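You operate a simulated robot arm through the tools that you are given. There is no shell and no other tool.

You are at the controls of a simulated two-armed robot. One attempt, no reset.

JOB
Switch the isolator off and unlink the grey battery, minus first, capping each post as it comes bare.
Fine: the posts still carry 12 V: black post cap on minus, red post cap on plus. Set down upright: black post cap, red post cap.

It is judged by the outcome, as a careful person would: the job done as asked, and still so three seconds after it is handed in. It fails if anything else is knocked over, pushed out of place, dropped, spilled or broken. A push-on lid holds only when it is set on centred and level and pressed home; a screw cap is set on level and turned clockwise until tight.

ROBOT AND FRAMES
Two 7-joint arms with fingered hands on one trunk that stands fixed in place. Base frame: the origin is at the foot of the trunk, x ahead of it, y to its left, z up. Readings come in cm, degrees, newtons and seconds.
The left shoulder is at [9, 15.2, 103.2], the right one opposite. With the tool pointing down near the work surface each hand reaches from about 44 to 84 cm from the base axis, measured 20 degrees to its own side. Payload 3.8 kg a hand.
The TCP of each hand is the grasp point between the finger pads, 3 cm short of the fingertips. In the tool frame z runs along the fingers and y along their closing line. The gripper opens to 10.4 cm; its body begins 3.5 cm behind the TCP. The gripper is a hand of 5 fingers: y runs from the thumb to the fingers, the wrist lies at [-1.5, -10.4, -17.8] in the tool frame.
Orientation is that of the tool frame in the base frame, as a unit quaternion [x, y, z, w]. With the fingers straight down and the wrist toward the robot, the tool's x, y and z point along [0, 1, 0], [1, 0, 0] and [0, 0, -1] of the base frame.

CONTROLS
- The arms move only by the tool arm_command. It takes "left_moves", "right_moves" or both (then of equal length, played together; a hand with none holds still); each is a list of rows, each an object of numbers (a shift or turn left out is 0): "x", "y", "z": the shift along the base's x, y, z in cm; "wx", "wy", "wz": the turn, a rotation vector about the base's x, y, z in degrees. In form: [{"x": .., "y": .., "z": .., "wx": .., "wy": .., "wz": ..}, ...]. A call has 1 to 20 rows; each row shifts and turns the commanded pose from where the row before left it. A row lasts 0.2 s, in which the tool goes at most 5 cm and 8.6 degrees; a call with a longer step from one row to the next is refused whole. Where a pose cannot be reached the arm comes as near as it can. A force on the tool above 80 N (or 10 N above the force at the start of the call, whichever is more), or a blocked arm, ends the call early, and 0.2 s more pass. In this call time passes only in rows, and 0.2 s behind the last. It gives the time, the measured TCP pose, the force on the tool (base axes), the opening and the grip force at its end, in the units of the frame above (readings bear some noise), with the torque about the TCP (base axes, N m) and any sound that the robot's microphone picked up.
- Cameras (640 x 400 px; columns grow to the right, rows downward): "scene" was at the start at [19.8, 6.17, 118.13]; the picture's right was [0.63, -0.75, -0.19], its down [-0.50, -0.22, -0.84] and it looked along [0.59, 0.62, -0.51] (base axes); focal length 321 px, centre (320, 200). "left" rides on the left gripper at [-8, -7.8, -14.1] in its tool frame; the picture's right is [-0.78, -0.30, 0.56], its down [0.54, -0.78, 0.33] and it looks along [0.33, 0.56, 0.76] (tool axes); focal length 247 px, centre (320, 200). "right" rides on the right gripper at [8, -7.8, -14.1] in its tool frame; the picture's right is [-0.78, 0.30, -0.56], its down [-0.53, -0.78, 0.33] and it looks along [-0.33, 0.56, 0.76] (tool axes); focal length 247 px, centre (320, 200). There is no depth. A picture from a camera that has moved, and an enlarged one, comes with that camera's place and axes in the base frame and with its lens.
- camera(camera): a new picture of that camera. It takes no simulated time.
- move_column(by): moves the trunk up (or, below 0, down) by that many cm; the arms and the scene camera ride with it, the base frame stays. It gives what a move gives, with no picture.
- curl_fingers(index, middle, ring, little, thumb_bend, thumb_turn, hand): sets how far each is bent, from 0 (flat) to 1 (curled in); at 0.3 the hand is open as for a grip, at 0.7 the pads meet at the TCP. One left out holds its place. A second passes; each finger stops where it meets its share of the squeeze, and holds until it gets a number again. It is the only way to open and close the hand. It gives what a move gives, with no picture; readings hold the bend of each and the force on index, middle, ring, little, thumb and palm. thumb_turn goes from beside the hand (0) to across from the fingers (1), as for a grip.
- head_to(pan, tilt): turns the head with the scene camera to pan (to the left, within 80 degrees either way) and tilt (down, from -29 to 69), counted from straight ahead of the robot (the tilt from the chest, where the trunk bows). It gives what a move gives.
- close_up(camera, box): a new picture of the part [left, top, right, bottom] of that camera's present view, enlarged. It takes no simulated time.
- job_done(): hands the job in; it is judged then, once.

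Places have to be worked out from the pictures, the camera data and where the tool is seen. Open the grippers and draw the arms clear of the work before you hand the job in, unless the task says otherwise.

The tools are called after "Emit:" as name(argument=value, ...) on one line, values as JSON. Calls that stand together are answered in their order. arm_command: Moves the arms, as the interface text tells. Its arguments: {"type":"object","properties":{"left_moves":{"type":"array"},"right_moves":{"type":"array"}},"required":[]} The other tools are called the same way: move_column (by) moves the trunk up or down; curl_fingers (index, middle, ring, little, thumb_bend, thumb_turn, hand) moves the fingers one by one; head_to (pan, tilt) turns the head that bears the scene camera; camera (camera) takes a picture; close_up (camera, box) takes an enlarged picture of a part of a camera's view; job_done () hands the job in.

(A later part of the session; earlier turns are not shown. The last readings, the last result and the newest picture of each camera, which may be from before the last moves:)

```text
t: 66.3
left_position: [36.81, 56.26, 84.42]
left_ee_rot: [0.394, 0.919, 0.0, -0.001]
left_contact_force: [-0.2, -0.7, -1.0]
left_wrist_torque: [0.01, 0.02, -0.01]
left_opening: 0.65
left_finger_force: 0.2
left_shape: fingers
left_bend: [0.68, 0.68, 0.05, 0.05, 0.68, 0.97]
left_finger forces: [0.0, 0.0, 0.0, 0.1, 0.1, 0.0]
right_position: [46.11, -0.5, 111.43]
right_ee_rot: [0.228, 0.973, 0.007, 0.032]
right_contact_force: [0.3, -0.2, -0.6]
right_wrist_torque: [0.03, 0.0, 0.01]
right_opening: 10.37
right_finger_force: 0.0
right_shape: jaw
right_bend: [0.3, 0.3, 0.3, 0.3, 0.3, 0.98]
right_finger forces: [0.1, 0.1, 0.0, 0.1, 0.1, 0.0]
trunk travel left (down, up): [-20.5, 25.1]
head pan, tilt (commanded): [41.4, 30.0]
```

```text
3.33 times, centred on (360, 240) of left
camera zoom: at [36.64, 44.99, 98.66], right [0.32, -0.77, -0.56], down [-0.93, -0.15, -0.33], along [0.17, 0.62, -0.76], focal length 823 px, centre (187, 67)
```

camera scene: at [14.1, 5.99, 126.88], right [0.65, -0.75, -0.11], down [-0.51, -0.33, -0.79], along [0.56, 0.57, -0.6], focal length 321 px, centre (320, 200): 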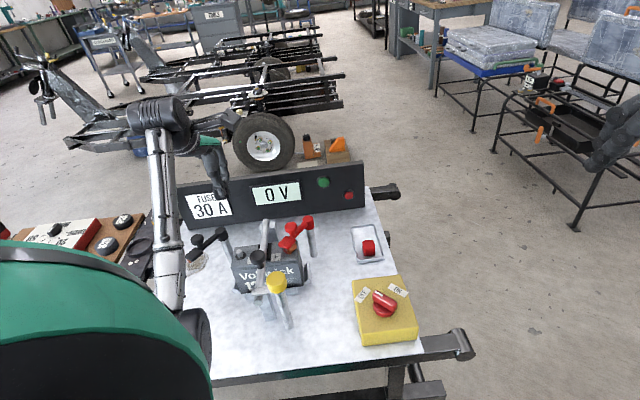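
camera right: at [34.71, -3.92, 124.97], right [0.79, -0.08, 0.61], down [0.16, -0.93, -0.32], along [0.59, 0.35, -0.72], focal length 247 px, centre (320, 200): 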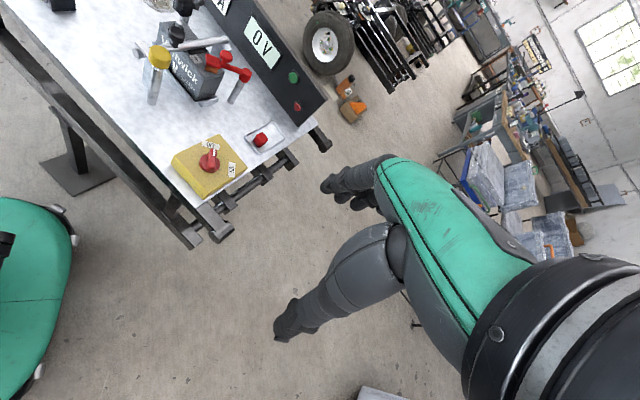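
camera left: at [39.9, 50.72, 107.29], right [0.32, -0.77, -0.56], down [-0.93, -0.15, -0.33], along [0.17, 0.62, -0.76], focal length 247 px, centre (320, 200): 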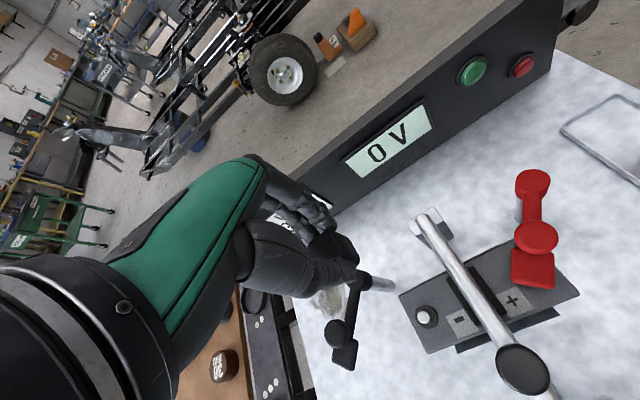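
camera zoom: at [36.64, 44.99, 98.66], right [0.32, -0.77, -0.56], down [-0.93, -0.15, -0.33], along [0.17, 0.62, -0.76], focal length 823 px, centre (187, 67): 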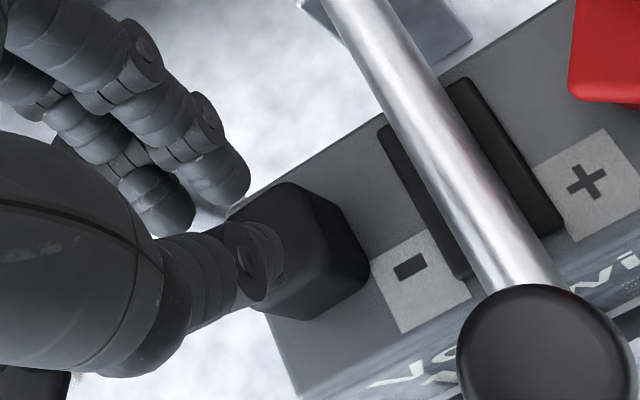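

The tripod is right above the cap. I lower slowly to touch the top and watch the force.

Emit:
arm_command(left_moves=[{"x": -0.2, "y": -0.19, "z": -0.5}, {"z": -0.5}, {"z": -0.3}])

Emit:
arm_command(left_moves=[{"z": -0.2}, {"z": -0.2}])

Emit:
close_up(camera="scene", box=[225, 215, 285, 270])

Emit:
close_up(camera="right", box=[155, 0, 205, 40])

```text
t: 67.1
left_position: [36.6, 56.06, 83.03]
left_ee_rot: [0.395, 0.919, 0.0, 0.0]
left_contact_force: [-0.3, 0.2, 0.3]
left_wrist_torque: [0.02, -0.02, 0.03]
left_opening: 0.65
left_finger_force: 0.1
left_shape: fingers
left_bend: [0.68, 0.68, 0.05, 0.05, 0.68, 0.97]
left_finger forces: [0.0, 0.0, 0.0, 0.1, 0.0, 0.0]
right_position: [46.13, -0.41, 111.53]
right_ee_rot: [0.228, 0.973, 0.006, 0.032]
right_contact_force: [-0.3, -0.3, 0.3]
right_wrist_torque: [0.01, -0.01, 0.0]
right_opening: 10.38
right_finger_force: 0.0
right_shape: jaw
right_bend: [0.3, 0.3, 0.3, 0.3, 0.3, 0.98]
right_finger forces: [0.0, 0.0, 0.0, 0.0, 0.0, 0.0]
trunk travel left (down, up): [-20.5, 25.1]
head pan, tilt (commanded): [41.4, 30.0]
```

```text
t: 67.7
left_position: [36.58, 56.01, 82.86]
left_ee_rot: [0.395, 0.919, 0.001, 0.001]
left_contact_force: [0.4, 0.5, 0.8]
left_wrist_torque: [0.04, 0.0, 0.0]
left_opening: 0.62
left_finger_force: 0.1
left_shape: fingers
left_bend: [0.68, 0.68, 0.05, 0.05, 0.68, 0.97]
left_finger forces: [0.1, 0.0, 0.0, 0.1, 0.1, 0.0]
right_position: [45.99, -0.43, 111.54]
right_ee_rot: [0.227, 0.973, 0.006, 0.033]
right_contact_force: [0.0, 0.1, 0.3]
right_wrist_torque: [0.0, 0.0, 0.03]
right_opening: 10.35
right_finger_force: 0.1
right_shape: jaw
right_bend: [0.3, 0.3, 0.3, 0.3, 0.3, 0.98]
right_finger forces: [0.0, 0.0, 0.0, 0.1, 0.0, 0.0]
trunk travel left (down, up): [-20.5, 25.1]
head pan, tilt (commanded): [41.4, 30.0]
```

```text
7.27 times, centred on (255, 242) of scene
camera zoom: at [14.1, 5.98, 126.88], right [0.65, -0.75, -0.11], down [-0.51, -0.33, -0.79], along [0.56, 0.57, -0.6], focal length 2332 px, centre (793, -109)
```

zoom: 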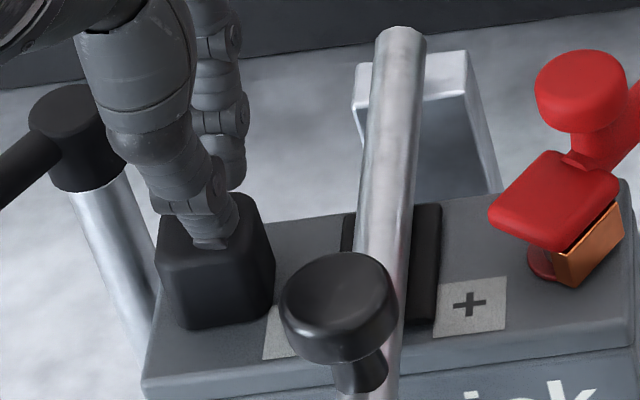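

```text
10.00 times, centred on (180, 20) of right
camera zoom: at [34.71, -3.93, 124.97], right [0.79, -0.08, 0.61], down [0.16, -0.93, -0.32], along [0.59, 0.35, -0.72], focal length 2470 px, centre (1720, 2000)
```

zoom: 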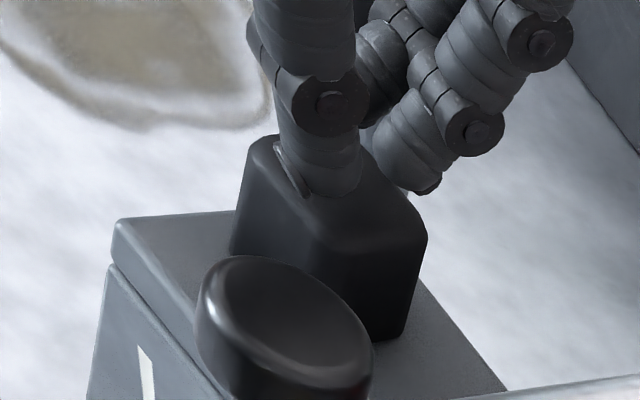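

The thumb tip is nearly central on the cap but the index overhangs the back edge. I lift slightly, open index and middle out of the way, and use the thumb alone, centred, to press.

Emit:
arm_command(left_moves=[{"z": 0.8}])

Emit:
curl_fingers(hand="left", index=0.4, middle=0.4)

Emit:
arm_command(left_moves=[{"x": 0.33, "y": 0.31}, {"z": -0.4}, {"z": -0.4}, {"z": -0.2}])

Emit:
close_up(camera="scene", box=[225, 215, 285, 270])

Emit:
close_up(camera="right", box=[155, 0, 205, 40])

```text
t: 68.1
left_position: [36.64, 56.03, 83.61]
left_ee_rot: [0.395, 0.919, -0.002, 0.0]
left_contact_force: [0.0, 0.3, 0.1]
left_wrist_torque: [-0.01, 0.0, 0.02]
left_opening: 0.61
left_finger_force: 0.1
left_shape: fingers
left_bend: [0.68, 0.68, 0.05, 0.05, 0.68, 0.97]
left_finger forces: [0.0, 0.1, 0.0, 0.0, 0.0, 0.0]
right_position: [46.03, -0.44, 111.54]
right_ee_rot: [0.228, 0.973, 0.007, 0.032]
right_contact_force: [0.4, -0.1, -0.3]
right_wrist_torque: [-0.02, 0.0, -0.01]
right_opening: 10.38
right_finger_force: 0.1
right_shape: jaw
right_bend: [0.3, 0.3, 0.3, 0.3, 0.3, 0.98]
right_finger forces: [0.0, 0.1, 0.0, 0.1, 0.1, 0.0]
trunk travel left (down, up): [-20.5, 25.1]
head pan, tilt (commanded): [41.4, 30.0]
```

```text
t: 69.1
left_position: [36.56, 55.97, 83.64]
left_ee_rot: [0.394, 0.919, 0.0, 0.0]
left_contact_force: [-0.3, 0.7, -0.3]
left_wrist_torque: [0.02, 0.0, 0.0]
left_opening: 4.26
left_finger_force: 0.0
left_shape: fingers
left_bend: [0.4, 0.4, 0.05, 0.05, 0.68, 0.97]
left_finger forces: [0.0, 0.0, 0.0, 0.0, 0.0, 0.0]
right_position: [46.16, -0.53, 111.38]
right_ee_rot: [0.228, 0.973, 0.006, 0.032]
right_contact_force: [-0.3, 1.0, -0.4]
right_wrist_torque: [0.03, 0.01, 0.01]
right_opening: 10.36
right_finger_force: 0.0
right_shape: jaw
right_bend: [0.3, 0.3, 0.3, 0.3, 0.3, 0.98]
right_finger forces: [0.1, 0.0, 0.0, 0.1, 0.0, 0.1]
trunk travel left (down, up): [-20.5, 25.1]
head pan, tilt (commanded): [41.4, 30.0]
```

```text
t: 70.1
left_position: [36.96, 56.13, 82.7]
left_ee_rot: [0.395, 0.919, -0.001, 0.0]
left_contact_force: [0.1, 0.1, 0.2]
left_wrist_torque: [0.01, -0.03, -0.02]
left_opening: 4.25
left_finger_force: 0.0
left_shape: fingers
left_bend: [0.4, 0.4, 0.05, 0.05, 0.68, 0.97]
left_finger forces: [0.0, 0.0, 0.0, 0.0, 0.1, 0.0]
right_position: [46.13, -0.41, 111.49]
right_ee_rot: [0.228, 0.973, 0.006, 0.032]
right_contact_force: [0.2, 0.1, -0.3]
right_wrist_torque: [0.02, 0.01, 0.0]
right_opening: 10.36
right_finger_force: 0.1
right_shape: jaw
right_bend: [0.3, 0.3, 0.3, 0.3, 0.3, 0.98]
right_finger forces: [0.1, 0.0, 0.0, 0.0, 0.1, 0.0]
trunk travel left (down, up): [-20.5, 25.1]
head pan, tilt (commanded): [41.4, 30.0]
```

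```text
7.27 times, centred on (255, 242) of scene
camera zoom: at [14.11, 5.98, 126.88], right [0.65, -0.75, -0.11], down [-0.51, -0.33, -0.79], along [0.56, 0.57, -0.6], focal length 2332 px, centre (793, -109)
```

zoom: 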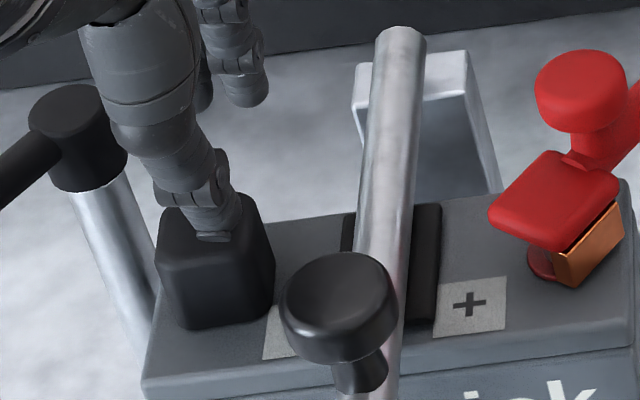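

```text
10.00 times, centred on (180, 20) of right
camera zoom: at [34.71, -3.93, 124.97], right [0.79, -0.08, 0.61], down [0.16, -0.93, -0.32], along [0.59, 0.35, -0.72], focal length 2470 px, centre (1720, 2000)
```

zoom: 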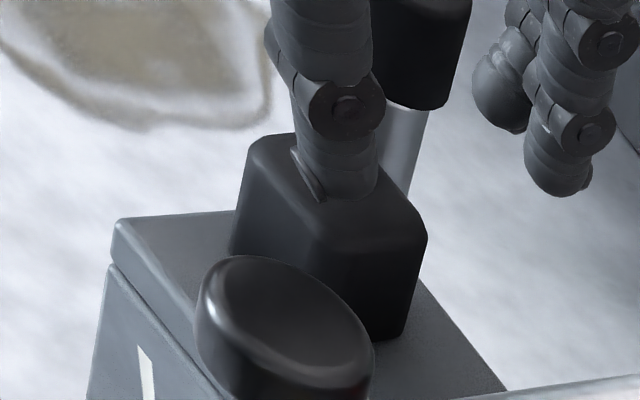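

The thumb tip is centred over the cap. I press down in small steps and watch the force.

Emit:
arm_command(left_moves=[{"z": -0.2}, {"z": -0.2}])

Emit:
arm_command(left_moves=[{"z": -0.2}, {"z": -0.2}])

```text
t: 70.7
left_position: [36.92, 56.31, 82.29]
left_ee_rot: [0.395, 0.918, 0.0, 0.0]
left_contact_force: [-0.1, -0.2, -0.8]
left_wrist_torque: [-0.01, -0.02, -0.01]
left_opening: 4.21
left_finger_force: 0.0
left_shape: fingers
left_bend: [0.4, 0.4, 0.05, 0.05, 0.68, 0.97]
left_finger forces: [0.0, 0.0, 0.0, 0.0, 0.1, 0.0]
right_position: [46.15, -0.56, 111.56]
right_ee_rot: [0.227, 0.973, 0.007, 0.032]
right_contact_force: [0.0, 0.1, -0.4]
right_wrist_torque: [0.02, 0.0, -0.01]
right_opening: 10.38
right_finger_force: 0.0
right_shape: jaw
right_bend: [0.3, 0.3, 0.3, 0.3, 0.3, 0.98]
right_finger forces: [0.0, 0.0, 0.0, 0.0, 0.1, 0.0]
trunk travel left (down, up): [-20.5, 25.1]
head pan, tilt (commanded): [41.4, 30.0]
```

```text
t: 71.3
left_position: [37.04, 56.28, 81.81]
left_ee_rot: [0.395, 0.919, 0.0, 0.0]
left_contact_force: [0.1, -0.7, -0.5]
left_wrist_torque: [0.0, 0.02, -0.04]
left_opening: 4.25
left_finger_force: 0.1
left_shape: fingers
left_bend: [0.4, 0.4, 0.05, 0.05, 0.68, 0.97]
left_finger forces: [0.0, 0.1, 0.0, 0.0, 0.1, 0.0]
right_position: [46.05, -0.4, 111.52]
right_ee_rot: [0.228, 0.973, 0.006, 0.032]
right_contact_force: [0.2, -0.1, -1.0]
right_wrist_torque: [0.0, -0.03, -0.01]
right_opening: 10.37
right_finger_force: 0.1
right_shape: jaw
right_bend: [0.3, 0.3, 0.3, 0.3, 0.3, 0.98]
right_finger forces: [0.1, 0.0, 0.1, 0.0, 0.1, 0.0]
trunk travel left (down, up): [-20.5, 25.1]
head pan, tilt (commanded): [41.4, 30.0]
```

Still free at z=81.8. I keep lowering.

Emit:
arm_command(left_moves=[{"z": -0.15}, {"z": -0.15}])

Emit:
arm_command(left_moves=[{"z": -0.15}, {"z": -0.15}])

Emit:
close_up(camera="right", box=[155, 0, 205, 40])

Emit:
close_up(camera="scene", box=[225, 215, 285, 270])

```text
t: 71.9
left_position: [37.06, 56.26, 81.58]
left_ee_rot: [0.395, 0.919, 0.0, 0.0]
left_contact_force: [0.6, 0.9, 0.2]
left_wrist_torque: [-0.03, -0.02, -0.01]
left_opening: 4.22
left_finger_force: 0.3
left_shape: fingers
left_bend: [0.4, 0.4, 0.05, 0.05, 0.68, 0.97]
left_finger forces: [0.0, 0.0, 0.0, 0.1, 0.4, 0.0]
right_position: [46.1, -0.38, 111.57]
right_ee_rot: [0.228, 0.973, 0.008, 0.032]
right_contact_force: [0.4, 1.2, -0.2]
right_wrist_torque: [-0.01, -0.01, -0.01]
right_opening: 10.36
right_finger_force: 0.0
right_shape: jaw
right_bend: [0.3, 0.3, 0.3, 0.3, 0.3, 0.98]
right_finger forces: [0.1, 0.1, 0.0, 0.0, 0.0, 0.1]
trunk travel left (down, up): [-20.5, 25.1]
head pan, tilt (commanded): [41.4, 30.0]
```

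```text
t: 72.5
left_position: [36.99, 56.15, 81.49]
left_ee_rot: [0.394, 0.919, 0.002, 0.001]
left_contact_force: [-1.3, -0.1, 8.3]
left_wrist_torque: [-0.12, 0.0, 0.02]
left_opening: 4.15
left_finger_force: 3.4
left_shape: fingers
left_bend: [0.4, 0.4, 0.05, 0.05, 0.69, 0.97]
left_finger forces: [0.0, 0.0, 0.0, 0.1, 7.8, 0.0]
right_position: [46.01, -0.65, 111.57]
right_ee_rot: [0.228, 0.973, 0.008, 0.032]
right_contact_force: [-0.2, -0.2, 0.2]
right_wrist_torque: [-0.02, 0.01, 0.0]
right_opening: 10.38
right_finger_force: 0.1
right_shape: jaw
right_bend: [0.3, 0.3, 0.3, 0.3, 0.3, 0.98]
right_finger forces: [0.0, 0.0, 0.0, 0.0, 0.0, 0.0]
trunk travel left (down, up): [-20.5, 25.1]
head pan, tilt (commanded): [41.4, 30.0]
```

```text
10.00 times, centred on (180, 20) of right
camera zoom: at [34.62, -4.04, 125.01], right [0.79, -0.08, 0.61], down [0.16, -0.93, -0.32], along [0.59, 0.35, -0.72], focal length 2470 px, centre (1720, 2000)
```

zoom: 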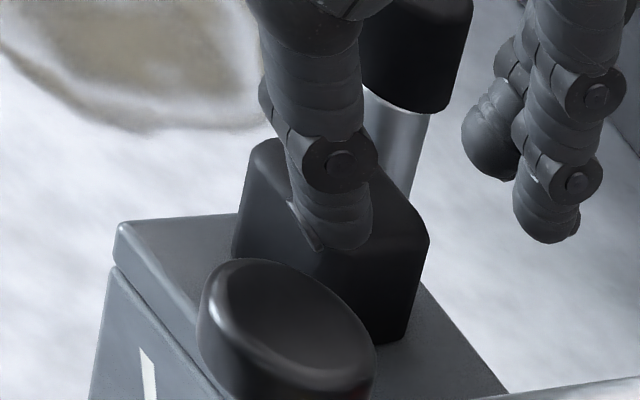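

```text
7.27 times, centred on (255, 242) of scene
camera zoom: at [14.01, 5.87, 126.91], right [0.65, -0.75, -0.11], down [-0.51, -0.33, -0.79], along [0.56, 0.57, -0.6], focal length 2332 px, centre (793, -109)
```

zoom: 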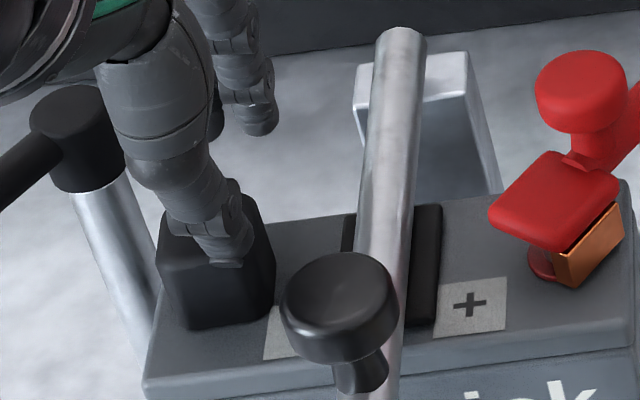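

Contact came near the cap's front edge, not its centre, so I lift off and move the thumb about 1.2 cm back and 0.9 cm sideways to press centrally.

Emit:
arm_command(left_moves=[{"z": 0.9}, {"x": 0.12, "y": 0.75}, {"x": 0.13, "y": 0.75}, {"z": -0.4}])

Emit:
close_up(camera="right", box=[155, 0, 205, 40])

Emit:
close_up(camera="scene", box=[225, 215, 285, 270])

Emit:
close_up(camera="left", box=[300, 180, 420, 300])

```text
t: 73.5
left_position: [37.27, 57.75, 81.8]
left_ee_rot: [0.395, 0.919, 0.0, 0.0]
left_contact_force: [0.1, 0.8, 0.3]
left_wrist_torque: [0.02, -0.01, 0.04]
left_opening: 4.16
left_finger_force: 0.0
left_shape: fingers
left_bend: [0.4, 0.4, 0.05, 0.05, 0.68, 0.97]
left_finger forces: [0.0, 0.1, 0.0, 0.0, 0.1, 0.0]
right_position: [46.13, -0.55, 111.49]
right_ee_rot: [0.228, 0.973, 0.007, 0.032]
right_contact_force: [0.5, 0.9, 0.6]
right_wrist_torque: [0.0, 0.01, 0.0]
right_opening: 10.38
right_finger_force: 0.1
right_shape: jaw
right_bend: [0.3, 0.3, 0.3, 0.3, 0.3, 0.98]
right_finger forces: [0.0, 0.0, 0.1, 0.0, 0.0, 0.0]
trunk travel left (down, up): [-20.5, 25.1]
head pan, tilt (commanded): [41.4, 30.0]
```

```text
10.00 times, centred on (180, 20) of right
camera zoom: at [34.7, -3.94, 124.97], right [0.79, -0.08, 0.61], down [0.16, -0.93, -0.32], along [0.59, 0.35, -0.72], focal length 2470 px, centre (1720, 2000)
```

zoom: 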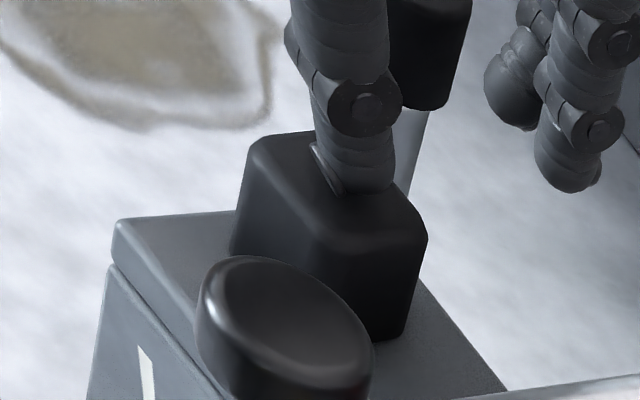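

```text
7.27 times, centred on (255, 242) of scene
camera zoom: at [14.1, 5.97, 126.88], right [0.65, -0.75, -0.11], down [-0.51, -0.33, -0.79], along [0.56, 0.57, -0.6], focal length 2332 px, centre (793, -109)
```

zoom: 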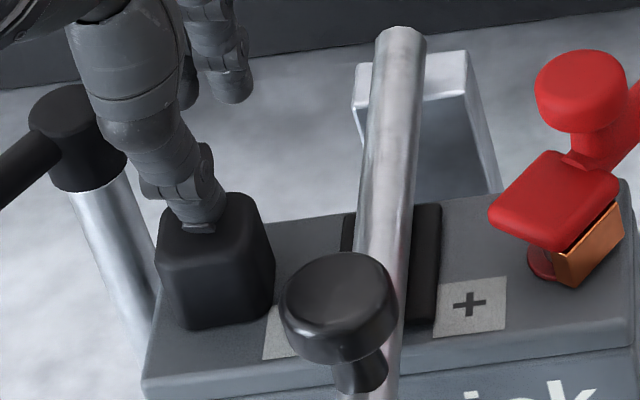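

```text
3.33 times, centred on (360, 240) of left
camera zoom: at [37.11, 46.57, 95.95], right [0.32, -0.77, -0.56], down [-0.93, -0.15, -0.33], along [0.17, 0.62, -0.76], focal length 823 px, centre (187, 67)
```

zoom: 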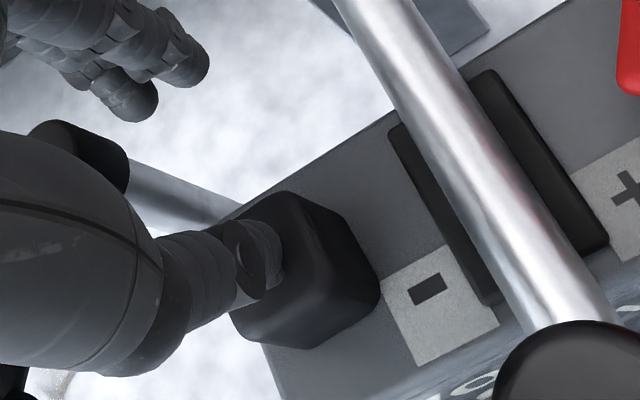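

The thumb tip is now over the middle of the cap top. I press down gently and increase gradually.

Emit:
arm_command(left_moves=[{"z": -0.2}, {"z": -0.2}])

Emit:
arm_command(left_moves=[{"z": -0.15}, {"z": -0.15}])

Emit:
close_up(camera="right", box=[155, 0, 205, 40])

Emit:
close_up(camera="scene", box=[225, 215, 285, 270])

```text
t: 74.1
left_position: [37.41, 57.72, 81.51]
left_ee_rot: [0.394, 0.919, 0.002, 0.001]
left_contact_force: [-0.8, -0.5, 12.1]
left_wrist_torque: [-0.25, 0.08, 0.0]
left_opening: 4.1
left_finger_force: 6.1
left_shape: fingers
left_bend: [0.4, 0.4, 0.05, 0.05, 0.69, 0.98]
left_finger forces: [0.0, 0.0, 0.0, 0.0, 12.6, 0.0]
right_position: [45.95, -0.55, 111.58]
right_ee_rot: [0.228, 0.973, 0.008, 0.032]
right_contact_force: [-0.1, -0.5, 0.3]
right_wrist_torque: [-0.01, 0.01, -0.01]
right_opening: 10.36
right_finger_force: 0.1
right_shape: jaw
right_bend: [0.3, 0.3, 0.3, 0.3, 0.3, 0.98]
right_finger forces: [0.0, 0.0, 0.0, 0.0, 0.0, 0.0]
trunk travel left (down, up): [-20.5, 25.1]
head pan, tilt (commanded): [41.4, 30.0]
```

```text
t: 74.7
left_position: [37.01, 57.49, 81.55]
left_ee_rot: [0.394, 0.919, 0.004, 0.002]
left_contact_force: [-4.8, -2.1, 29.3]
left_wrist_torque: [-0.53, 0.22, -0.05]
left_opening: 3.99
left_finger_force: 14.4
left_shape: fingers
left_bend: [0.4, 0.4, 0.05, 0.05, 0.71, 0.98]
left_finger forces: [0.1, 0.1, 0.0, 0.1, 29.5, 0.0]
right_position: [45.8, -0.87, 111.72]
right_ee_rot: [0.227, 0.973, 0.009, 0.033]
right_contact_force: [-0.7, 0.9, 0.5]
right_wrist_torque: [-0.01, -0.01, 0.04]
right_opening: 10.37
right_finger_force: 0.0
right_shape: jaw
right_bend: [0.3, 0.3, 0.3, 0.3, 0.3, 0.98]
right_finger forces: [0.0, 0.1, 0.0, 0.0, 0.1, 0.0]
trunk travel left (down, up): [-20.5, 25.1]
head pan, tilt (commanded): [41.4, 30.0]
```

```text
10.00 times, centred on (180, 20) of right
camera zoom: at [34.39, -4.3, 125.09], right [0.79, -0.08, 0.61], down [0.16, -0.93, -0.33], along [0.6, 0.35, -0.72], focal length 2470 px, centre (1720, 2000)
```

zoom: 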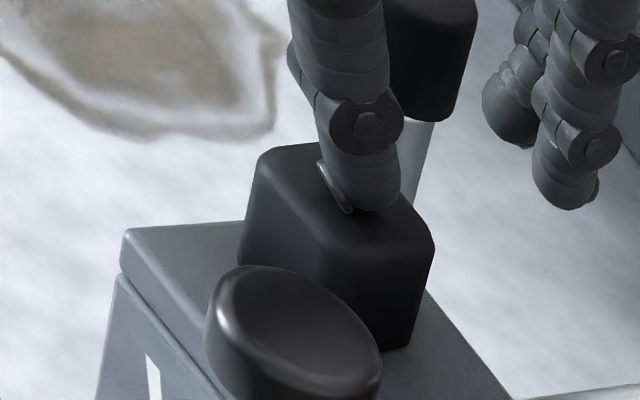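

```text
7.27 times, centred on (255, 242) of scene
camera zoom: at [13.78, 5.6, 126.97], right [0.65, -0.75, -0.11], down [-0.51, -0.33, -0.79], along [0.56, 0.57, -0.6], focal length 2332 px, centre (793, -109)
```

zoom: 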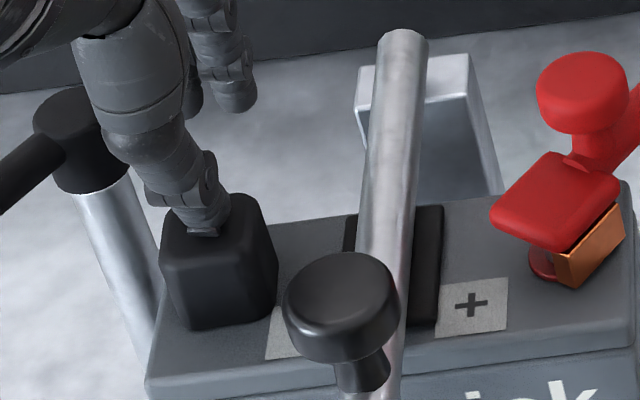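

At 29 N the cap is firm, upright and no longer moving. I give one more small push to be sure it's home, then ease off and lift away.

Emit:
arm_command(left_moves=[{"z": -0.15}])

Emit:
arm_command(left_moves=[{"z": 0.4}, {"z": 0.6}, {"z": 1.5}, {"z": 2}, {"z": 2.5}, {"z": 2.5}])

Emit:
close_up(camera="right", box=[162, 8, 200, 38])

Emit:
close_up(camera="scene", box=[230, 230, 270, 265])

Emit:
camera(camera="left")

```text
t: 75.1
left_position: [37.03, 57.58, 81.61]
left_ee_rot: [0.395, 0.919, 0.005, 0.003]
left_contact_force: [-6.6, -3.1, 37.7]
left_wrist_torque: [-0.66, 0.26, -0.09]
left_opening: 3.91
left_finger_force: 18.8
left_shape: fingers
left_bend: [0.4, 0.4, 0.05, 0.05, 0.71, 0.98]
left_finger forces: [0.0, 0.1, 0.1, 0.1, 38.4, 0.0]
right_position: [45.61, -1.03, 111.61]
right_ee_rot: [0.227, 0.973, 0.011, 0.033]
right_contact_force: [-0.9, 0.0, -0.1]
right_wrist_torque: [-0.03, -0.02, 0.02]
right_opening: 10.4
right_finger_force: 0.0
right_shape: jaw
right_bend: [0.3, 0.3, 0.3, 0.3, 0.3, 0.98]
right_finger forces: [0.0, 0.0, 0.1, 0.0, 0.0, 0.0]
trunk travel left (down, up): [-20.5, 25.1]
head pan, tilt (commanded): [41.4, 30.0]
```

```text
t: 76.5
left_position: [37.29, 57.92, 90.41]
left_ee_rot: [0.394, 0.919, 0.0, 0.0]
left_contact_force: [-0.4, 0.1, -0.6]
left_wrist_torque: [-0.02, 0.0, 0.0]
left_opening: 4.16
left_finger_force: 0.1
left_shape: fingers
left_bend: [0.4, 0.4, 0.05, 0.05, 0.68, 0.98]
left_finger forces: [0.1, 0.1, 0.0, 0.0, 0.1, 0.0]
right_position: [46.11, -0.47, 111.51]
right_ee_rot: [0.228, 0.973, 0.008, 0.032]
right_contact_force: [0.1, -0.6, -0.1]
right_wrist_torque: [0.0, -0.01, 0.02]
right_opening: 10.36
right_finger_force: 0.2
right_shape: jaw
right_bend: [0.3, 0.3, 0.3, 0.3, 0.3, 0.98]
right_finger forces: [0.0, 0.0, 0.1, 0.0, 0.1, 0.0]
trunk travel left (down, up): [-20.5, 25.1]
head pan, tilt (commanded): [41.4, 30.0]
```

```text
13.33 times, centred on (181, 23) of right
camera zoom: at [34.7, -3.95, 124.98], right [0.79, -0.08, 0.61], down [0.16, -0.93, -0.32], along [0.59, 0.35, -0.72], focal length 3293 px, centre (2173, 2560)
```

zoom: 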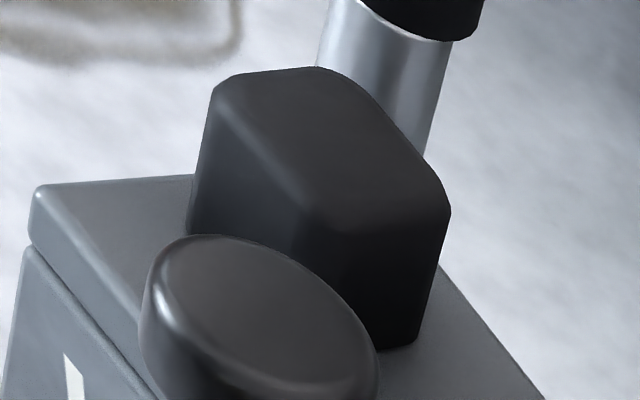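

```text
11.43 times, centred on (250, 248) of scene
camera zoom: at [14.09, 5.96, 126.88], right [0.65, -0.75, -0.11], down [-0.51, -0.33, -0.79], along [0.56, 0.57, -0.6], focal length 3664 px, centre (1120, -343)
```

zoom: 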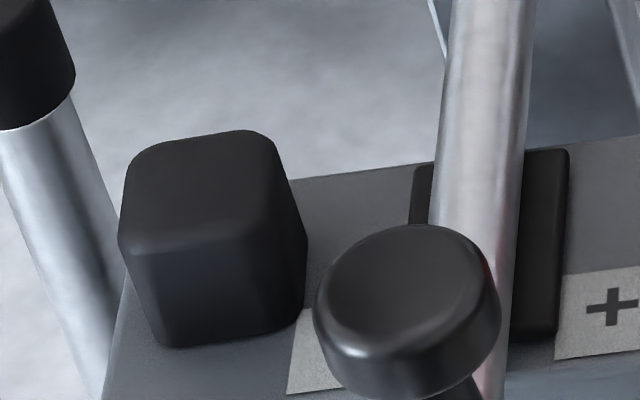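

```text
taken
camera left: at [37.12, 46.67, 104.53], right [0.32, -0.77, -0.56], down [-0.93, -0.15, -0.33], along [0.17, 0.62, -0.76], focal length 247 px, centre (320, 200)
```

left: 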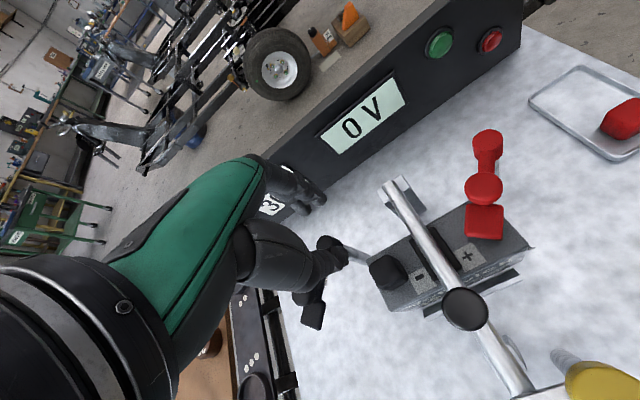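

The black cap is unchanged by the 38 N push: upright, flush and home on minus. Now for the plus link. I turn the left hand to −60° over the plus knob at (46.6,49.1), with thumb and index pre-shaped and the spare fingers flat.

Emit:
curl_fingers(hand="left", index=0.48, middle=0.08, thumb_bend=0.48)

Emit:
arm_command(left_moves=[{"x": 0.6, "y": -0.6, "z": 0.5, "wz": -8}, {"x": 0.7, "y": -0.7, "z": 0.5, "wz": -8}, {"x": 0.7, "y": -0.7, "z": 0.5, "wz": -8}, {"x": 0.7, "y": -0.7, "wz": -8}, {"x": 0.7, "y": -0.7, "wz": -8}, {"x": 0.7, "y": -0.7, "wz": -8}, {"x": 0.7, "y": -0.7, "wz": -8}, {"x": 0.7, "y": -0.7, "wz": -8}, {"x": 0.7, "y": -0.7, "wz": -8}, {"x": 0.7, "y": -0.7, "wz": -8}, {"x": 0.8, "y": -0.7, "wz": -8}, {"x": 0.8, "y": -0.7, "wz": -8}, {"x": 0.8, "y": -0.5, "wz": -7.6}])

Emit:
camera(camera="left")

Emit:
camera(camera="scene")

```text
t: 77.5
left_position: [37.33, 57.88, 90.4]
left_ee_rot: [0.395, 0.919, -0.001, 0.0]
left_contact_force: [0.1, 0.8, 0.1]
left_wrist_torque: [-0.02, 0.0, 0.02]
left_opening: 5.68
left_finger_force: 0.1
left_shape: fingers
left_bend: [0.48, 0.08, 0.05, 0.05, 0.48, 0.98]
left_finger forces: [0.1, 0.0, 0.1, 0.0, 0.1, 0.2]
right_position: [46.03, -0.54, 111.54]
right_ee_rot: [0.227, 0.973, 0.007, 0.033]
right_contact_force: [0.0, 0.1, -0.2]
right_wrist_torque: [-0.01, 0.0, -0.02]
right_opening: 10.36
right_finger_force: 0.1
right_shape: jaw
right_bend: [0.3, 0.3, 0.3, 0.3, 0.3, 0.98]
right_finger forces: [0.0, 0.1, 0.0, 0.0, 0.0, 0.0]
trunk travel left (down, up): [-20.5, 25.1]
head pan, tilt (commanded): [41.4, 30.0]
```

```text
t: 80.3
left_position: [46.62, 49.2, 91.93]
left_ee_rot: [0.966, 0.257, 0.0, 0.001]
left_contact_force: [0.2, -0.4, 0.4]
left_wrist_torque: [0.0, -0.01, 0.01]
left_opening: 5.73
left_finger_force: 0.1
left_shape: fingers
left_bend: [0.48, 0.08, 0.05, 0.05, 0.48, 0.98]
left_finger forces: [0.0, 0.0, 0.1, 0.0, 0.1, 0.0]
right_position: [46.06, -0.45, 111.54]
right_ee_rot: [0.227, 0.973, 0.008, 0.031]
right_contact_force: [0.3, 0.8, 0.1]
right_wrist_torque: [0.0, 0.0, 0.02]
right_opening: 10.35
right_finger_force: 0.0
right_shape: jaw
right_bend: [0.3, 0.3, 0.3, 0.3, 0.3, 0.98]
right_finger forces: [0.0, 0.0, 0.0, 0.1, 0.0, 0.1]
trunk travel left (down, up): [-20.5, 25.1]
head pan, tilt (commanded): [41.4, 30.0]
```

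```text
taken
camera left: at [35.79, 51.8, 106.07], right [-0.82, -0.13, -0.56], down [0.08, 0.94, -0.33], along [0.57, -0.32, -0.76], focal length 247 px, centre (320, 200)
```

left: 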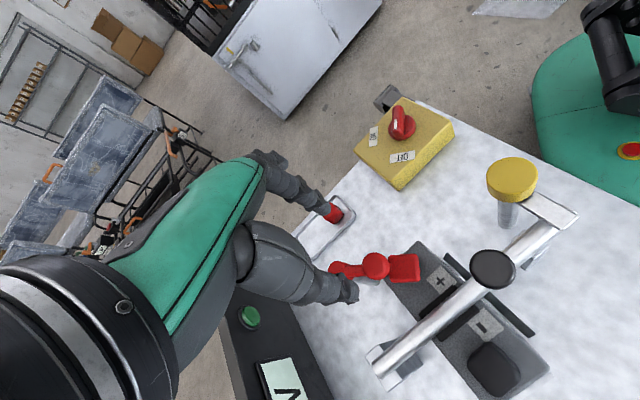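

```text
taken
camera scene: at [14.16, 5.97, 126.87], right [0.65, -0.75, -0.11], down [-0.51, -0.33, -0.79], along [0.56, 0.57, -0.6], focal length 321 px, centre (320, 200)
```

scene: 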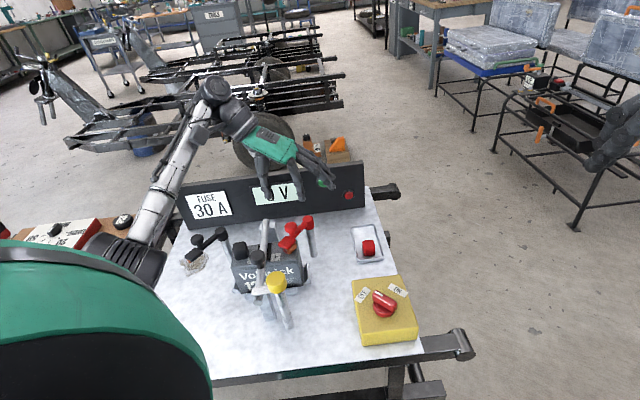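

The knob measures at (46.5,49.2), right under the TCP. I descend toward grip height and check on the way.

Emit:
arm_command(left_moves=[{"x": -0.1, "z": -2}, {"z": -2}, {"z": -2}, {"z": -1.5}])

Emit:
close_up(camera="left", box=[280, 200, 440, 330])

Emit:
close_up(camera="scene", box=[240, 180, 350, 280])

Emit:
close_up(camera="right", box=[170, 10, 270, 100])

```text
t: 81.3
left_position: [46.48, 49.12, 84.36]
left_ee_rot: [0.966, 0.258, 0.001, 0.0]
left_contact_force: [0.6, -0.4, -0.5]
left_wrist_torque: [0.0, 0.02, -0.02]
left_opening: 5.7
left_finger_force: 0.0
left_shape: fingers
left_bend: [0.48, 0.08, 0.05, 0.05, 0.48, 0.98]
left_finger forces: [0.0, 0.0, 0.0, 0.1, 0.0, 0.0]
right_position: [46.12, -0.41, 111.4]
right_ee_rot: [0.228, 0.973, 0.007, 0.032]
right_contact_force: [0.4, 0.5, 0.3]
right_wrist_torque: [-0.01, 0.02, -0.01]
right_opening: 10.4
right_finger_force: 0.1
right_shape: jaw
right_bend: [0.3, 0.3, 0.3, 0.3, 0.3, 0.98]
right_finger forces: [0.1, 0.1, 0.0, 0.0, 0.0, 0.0]
trunk travel left (down, up): [-20.5, 25.1]
head pan, tilt (commanded): [41.4, 30.0]
```

```text
3.08 times, centred on (360, 265) of left
camera zoom: at [35.67, 51.68, 98.54], right [-0.82, -0.13, -0.56], down [0.08, 0.94, -0.33], along [0.57, -0.31, -0.76], focal length 760 px, centre (197, 0)
```

zoom: 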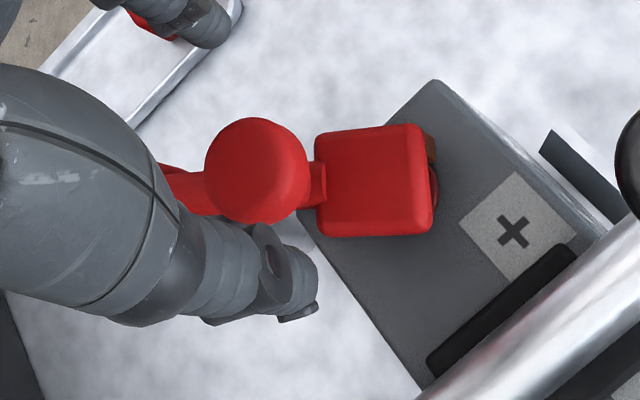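

```text
4.00 times, centred on (295, 230) of scene
camera zoom: at [14.13, 5.99, 126.88], right [0.65, -0.75, -0.11], down [-0.51, -0.33, -0.79], along [0.56, 0.57, -0.6], focal length 1282 px, centre (420, 80)
```

zoom: 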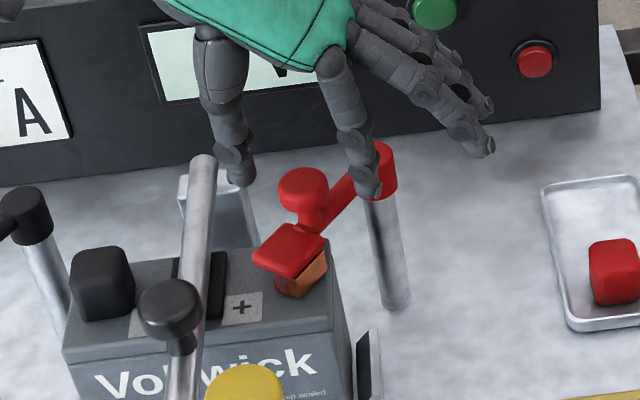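

```text
4.44 times, centred on (220, 55) of right
camera zoom: at [34.74, -3.92, 124.96], right [0.79, -0.08, 0.61], down [0.16, -0.93, -0.32], along [0.59, 0.35, -0.72], focal length 1098 px, centre (764, 844)
```

zoom: 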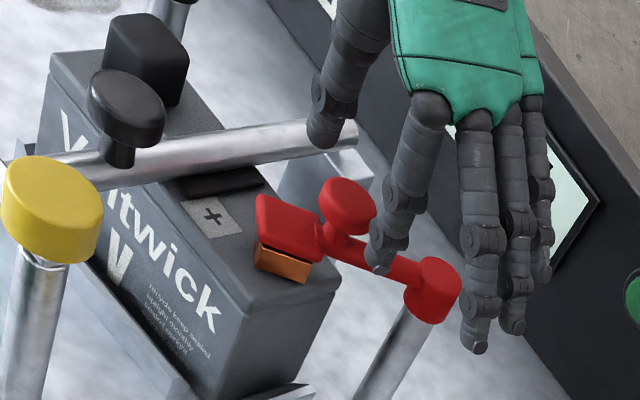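

Thumb and index straddle the plus knob cleanly, and the flat fingers are well above everything. I go down to grip height and close on the knob.

Emit:
arm_command(left_moves=[{"z": -0.8}, {"z": -0.8}, {"z": -0.7}])

Emit:
curl_fingers(hand="left", index=0.7, thumb_bend=0.7)

Emit:
close_up(camera="right", box=[170, 10, 270, 100])

Emit:
close_up(camera="scene", box=[240, 180, 350, 280])

```text
t: 82.1
left_position: [46.33, 48.92, 82.02]
left_ee_rot: [0.966, 0.258, 0.0, 0.001]
left_contact_force: [-0.2, 0.8, 0.0]
left_wrist_torque: [0.03, 0.01, -0.02]
left_opening: 5.72
left_finger_force: 0.1
left_shape: fingers
left_bend: [0.48, 0.08, 0.05, 0.05, 0.48, 0.98]
left_finger forces: [0.0, 0.0, 0.0, 0.0, 0.1, 0.0]
right_position: [46.04, -0.47, 111.49]
right_ee_rot: [0.228, 0.973, 0.007, 0.032]
right_contact_force: [0.5, -0.2, -0.4]
right_wrist_torque: [0.03, 0.01, 0.01]
right_opening: 10.37
right_finger_force: 0.0
right_shape: jaw
right_bend: [0.3, 0.3, 0.3, 0.3, 0.3, 0.98]
right_finger forces: [0.0, 0.0, 0.1, 0.0, 0.0, 0.0]
trunk travel left (down, up): [-20.5, 25.1]
head pan, tilt (commanded): [41.4, 30.0]
```

```text
t: 83.1
left_position: [46.39, 48.98, 81.99]
left_ee_rot: [0.966, 0.258, -0.001, 0.0]
left_contact_force: [-1.4, 0.5, -3.8]
left_wrist_torque: [0.0, 0.02, 0.02]
left_opening: 1.66
left_finger_force: 5.3
left_shape: fingers
left_bend: [0.65, 0.08, 0.05, 0.05, 0.64, 0.97]
left_finger forces: [4.1, 0.0, 0.0, 0.0, 5.7, 0.0]
right_position: [46.01, -0.4, 111.58]
right_ee_rot: [0.228, 0.973, 0.006, 0.031]
right_contact_force: [-0.6, -0.4, 0.4]
right_wrist_torque: [0.02, 0.04, 0.03]
right_opening: 10.37
right_finger_force: 0.1
right_shape: jaw
right_bend: [0.3, 0.3, 0.3, 0.3, 0.3, 0.98]
right_finger forces: [0.0, 0.0, 0.1, 0.0, 0.0, 0.0]
trunk travel left (down, up): [-20.5, 25.1]
head pan, tilt (commanded): [41.4, 30.0]
```

```text
4.44 times, centred on (220, 55) of right
camera zoom: at [34.71, -3.88, 124.97], right [0.79, -0.08, 0.61], down [0.16, -0.93, -0.32], along [0.59, 0.35, -0.72], focal length 1098 px, centre (764, 844)
```

zoom: 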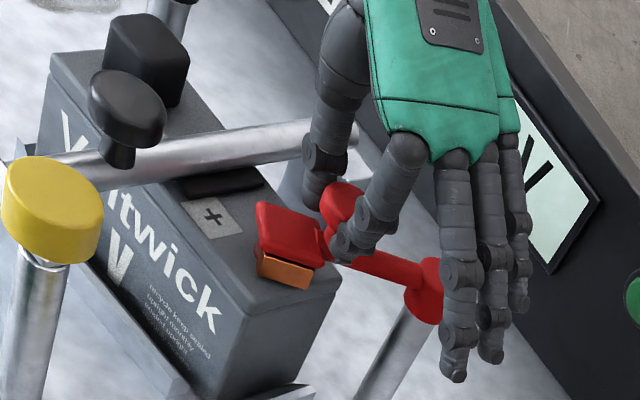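

```text
4.00 times, centred on (295, 230) of scene
camera zoom: at [14.1, 6.03, 126.88], right [0.65, -0.75, -0.11], down [-0.51, -0.33, -0.79], along [0.56, 0.57, -0.6], focal length 1282 px, centre (420, 80)
```

zoom: 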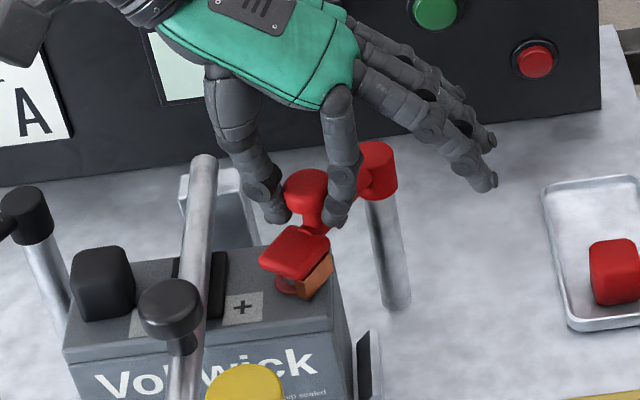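

The plus knob is held (4.1/5.7 N). I start the outward swing (counter-clockwise toward −y) with a 12° test.

Emit:
arm_command(left_moves=[{"x": 0.089, "y": -0.598, "wz": 3}, {"x": 0.152, "y": -0.586, "wz": 4}])

Emit:
close_up(camera="right", box=[170, 10, 270, 100])

```text
t: 83.7
left_position: [46.62, 47.8, 82.04]
left_ee_rot: [0.948, 0.317, 0.0, 0.0]
left_contact_force: [0.3, 1.0, -4.5]
left_wrist_torque: [0.04, -0.05, 0.03]
left_opening: 1.63
left_finger_force: 4.5
left_shape: fingers
left_bend: [0.65, 0.08, 0.05, 0.05, 0.64, 0.97]
left_finger forces: [3.5, 0.0, 0.1, 0.1, 5.4, 0.0]
right_position: [46.17, -0.46, 111.52]
right_ee_rot: [0.228, 0.973, 0.007, 0.031]
right_contact_force: [-0.5, 0.2, 0.0]
right_wrist_torque: [0.07, -0.02, 0.01]
right_opening: 10.38
right_finger_force: 0.1
right_shape: jaw
right_bend: [0.3, 0.3, 0.3, 0.3, 0.3, 0.98]
right_finger forces: [0.0, 0.0, 0.0, 0.1, 0.0, 0.0]
trunk travel left (down, up): [-20.5, 25.1]
head pan, tilt (commanded): [41.4, 30.0]
```

```text
4.44 times, centred on (220, 55) of right
camera zoom: at [34.76, -3.88, 124.95], right [0.79, -0.08, 0.61], down [0.16, -0.93, -0.32], along [0.59, 0.35, -0.72], focal length 1098 px, centre (764, 844)
```

zoom: 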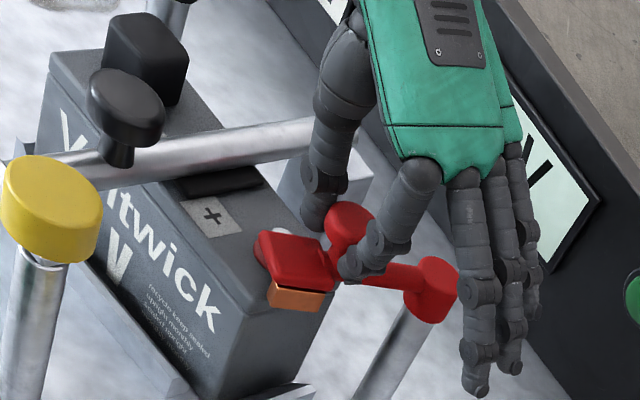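

The plus link follows with negligible force and its post is appearing. I continue the swing.

Emit:
arm_command(left_moves=[{"x": 0.211, "y": -0.567, "wz": 4}, {"x": 0.27, "y": -0.541, "wz": 4}, {"x": 0.325, "y": -0.51, "wz": 4}, {"x": 0.377, "y": -0.474, "wz": 4}, {"x": 0.424, "y": -0.431, "wz": 4}])

Emit:
close_up(camera="right", box=[170, 10, 270, 100])

Emit:
close_up(camera="scene", box=[240, 180, 350, 280])

```text
t: 84.9
left_position: [48.34, 45.28, 82.13]
left_ee_rot: [0.879, 0.477, -0.001, 0.0]
left_contact_force: [-0.5, 1.1, -5.9]
left_wrist_torque: [0.03, -0.03, 0.02]
left_opening: 1.45
left_finger_force: 3.6
left_shape: fingers
left_bend: [0.65, 0.08, 0.05, 0.05, 0.65, 0.97]
left_finger forces: [2.5, 0.0, 0.0, 0.1, 4.1, 0.1]
right_position: [46.16, -0.35, 111.47]
right_ee_rot: [0.227, 0.973, 0.007, 0.032]
right_contact_force: [-0.3, 0.6, -0.3]
right_wrist_torque: [-0.03, -0.02, 0.01]
right_opening: 10.38
right_finger_force: 0.1
right_shape: jaw
right_bend: [0.3, 0.3, 0.3, 0.3, 0.3, 0.98]
right_finger forces: [0.0, 0.1, 0.1, 0.1, 0.0, 0.0]
trunk travel left (down, up): [-20.5, 25.1]
head pan, tilt (commanded): [41.4, 30.0]
```

```text
4.44 times, centred on (220, 55) of right
camera zoom: at [34.76, -3.88, 124.95], right [0.79, -0.08, 0.61], down [0.16, -0.93, -0.32], along [0.59, 0.35, -0.72], focal length 1098 px, centre (764, 844)
```

zoom: 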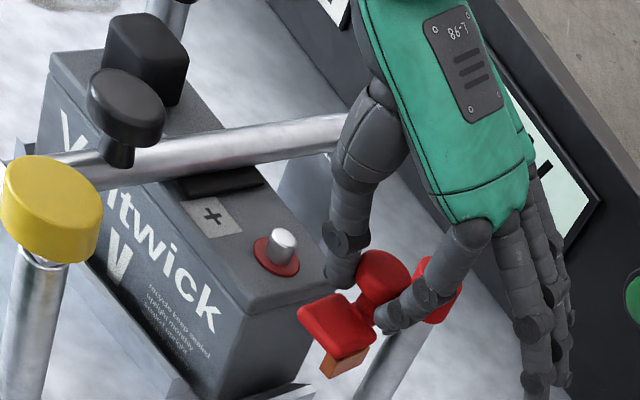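

```text
4.00 times, centred on (295, 230) of scene
camera zoom: at [14.15, 6.03, 126.87], right [0.65, -0.75, -0.11], down [-0.51, -0.33, -0.79], along [0.56, 0.57, -0.6], focal length 1282 px, centre (420, 80)
```

zoom: 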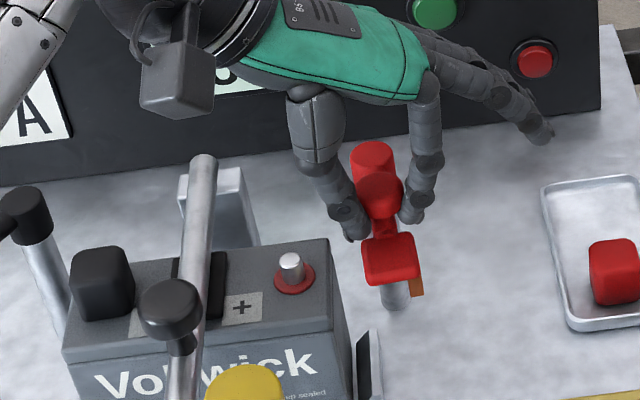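

The plus post is bare. I swing the link another 36° so it's well clear.

Emit:
arm_command(left_moves=[{"x": 0.467, "y": -0.385, "wz": 4}, {"x": 0.504, "y": -0.334, "wz": 4}, {"x": 0.537, "y": -0.28, "wz": 4}, {"x": 0.563, "y": -0.221, "wz": 4}, {"x": 0.583, "y": -0.162, "wz": 3}, {"x": 0.597, "y": -0.1, "wz": 3}])

Emit:
close_up(camera="right", box=[170, 10, 290, 110])

Emit:
close_up(camera="scene", box=[240, 180, 390, 290])

```text
t: 86.3
left_position: [51.6, 43.79, 82.1]
left_ee_rot: [0.772, 0.636, -0.001, 0.0]
left_contact_force: [0.0, -1.9, -6.5]
left_wrist_torque: [-0.03, -0.06, 0.04]
left_opening: 1.28
left_finger_force: 3.9
left_shape: fingers
left_bend: [0.66, 0.08, 0.05, 0.05, 0.65, 0.96]
left_finger forces: [2.5, 0.0, 0.1, 0.0, 4.8, 0.1]
right_position: [46.12, -0.34, 111.41]
right_ee_rot: [0.228, 0.973, 0.007, 0.032]
right_contact_force: [-1.2, -0.2, 0.7]
right_wrist_torque: [0.01, 0.02, -0.05]
right_opening: 10.38
right_finger_force: 0.1
right_shape: jaw
right_bend: [0.3, 0.3, 0.3, 0.3, 0.3, 0.98]
right_finger forces: [0.0, 0.0, 0.1, 0.0, 0.0, 0.0]
trunk travel left (down, up): [-20.5, 25.1]
head pan, tilt (commanded): [41.4, 30.0]
```

```text
4.00 times, centred on (230, 60) of right
camera zoom: at [34.77, -3.92, 124.95], right [0.79, -0.08, 0.61], down [0.16, -0.93, -0.32], along [0.59, 0.35, -0.72], focal length 988 px, centre (680, 760)
```

zoom: 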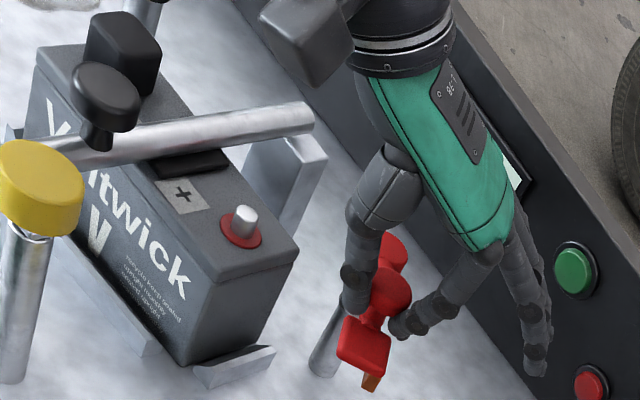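

```text
3.64 times, centred on (315, 235) of scene
camera zoom: at [14.16, 5.99, 126.87], right [0.65, -0.75, -0.11], down [-0.51, -0.33, -0.79], along [0.56, 0.57, -0.6], focal length 1166 px, centre (338, 73)
```

zoom: 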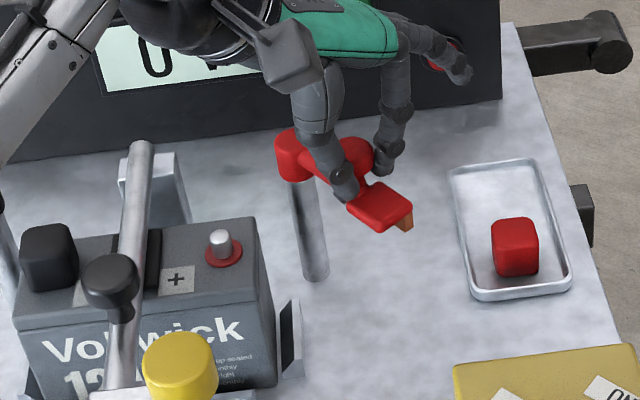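

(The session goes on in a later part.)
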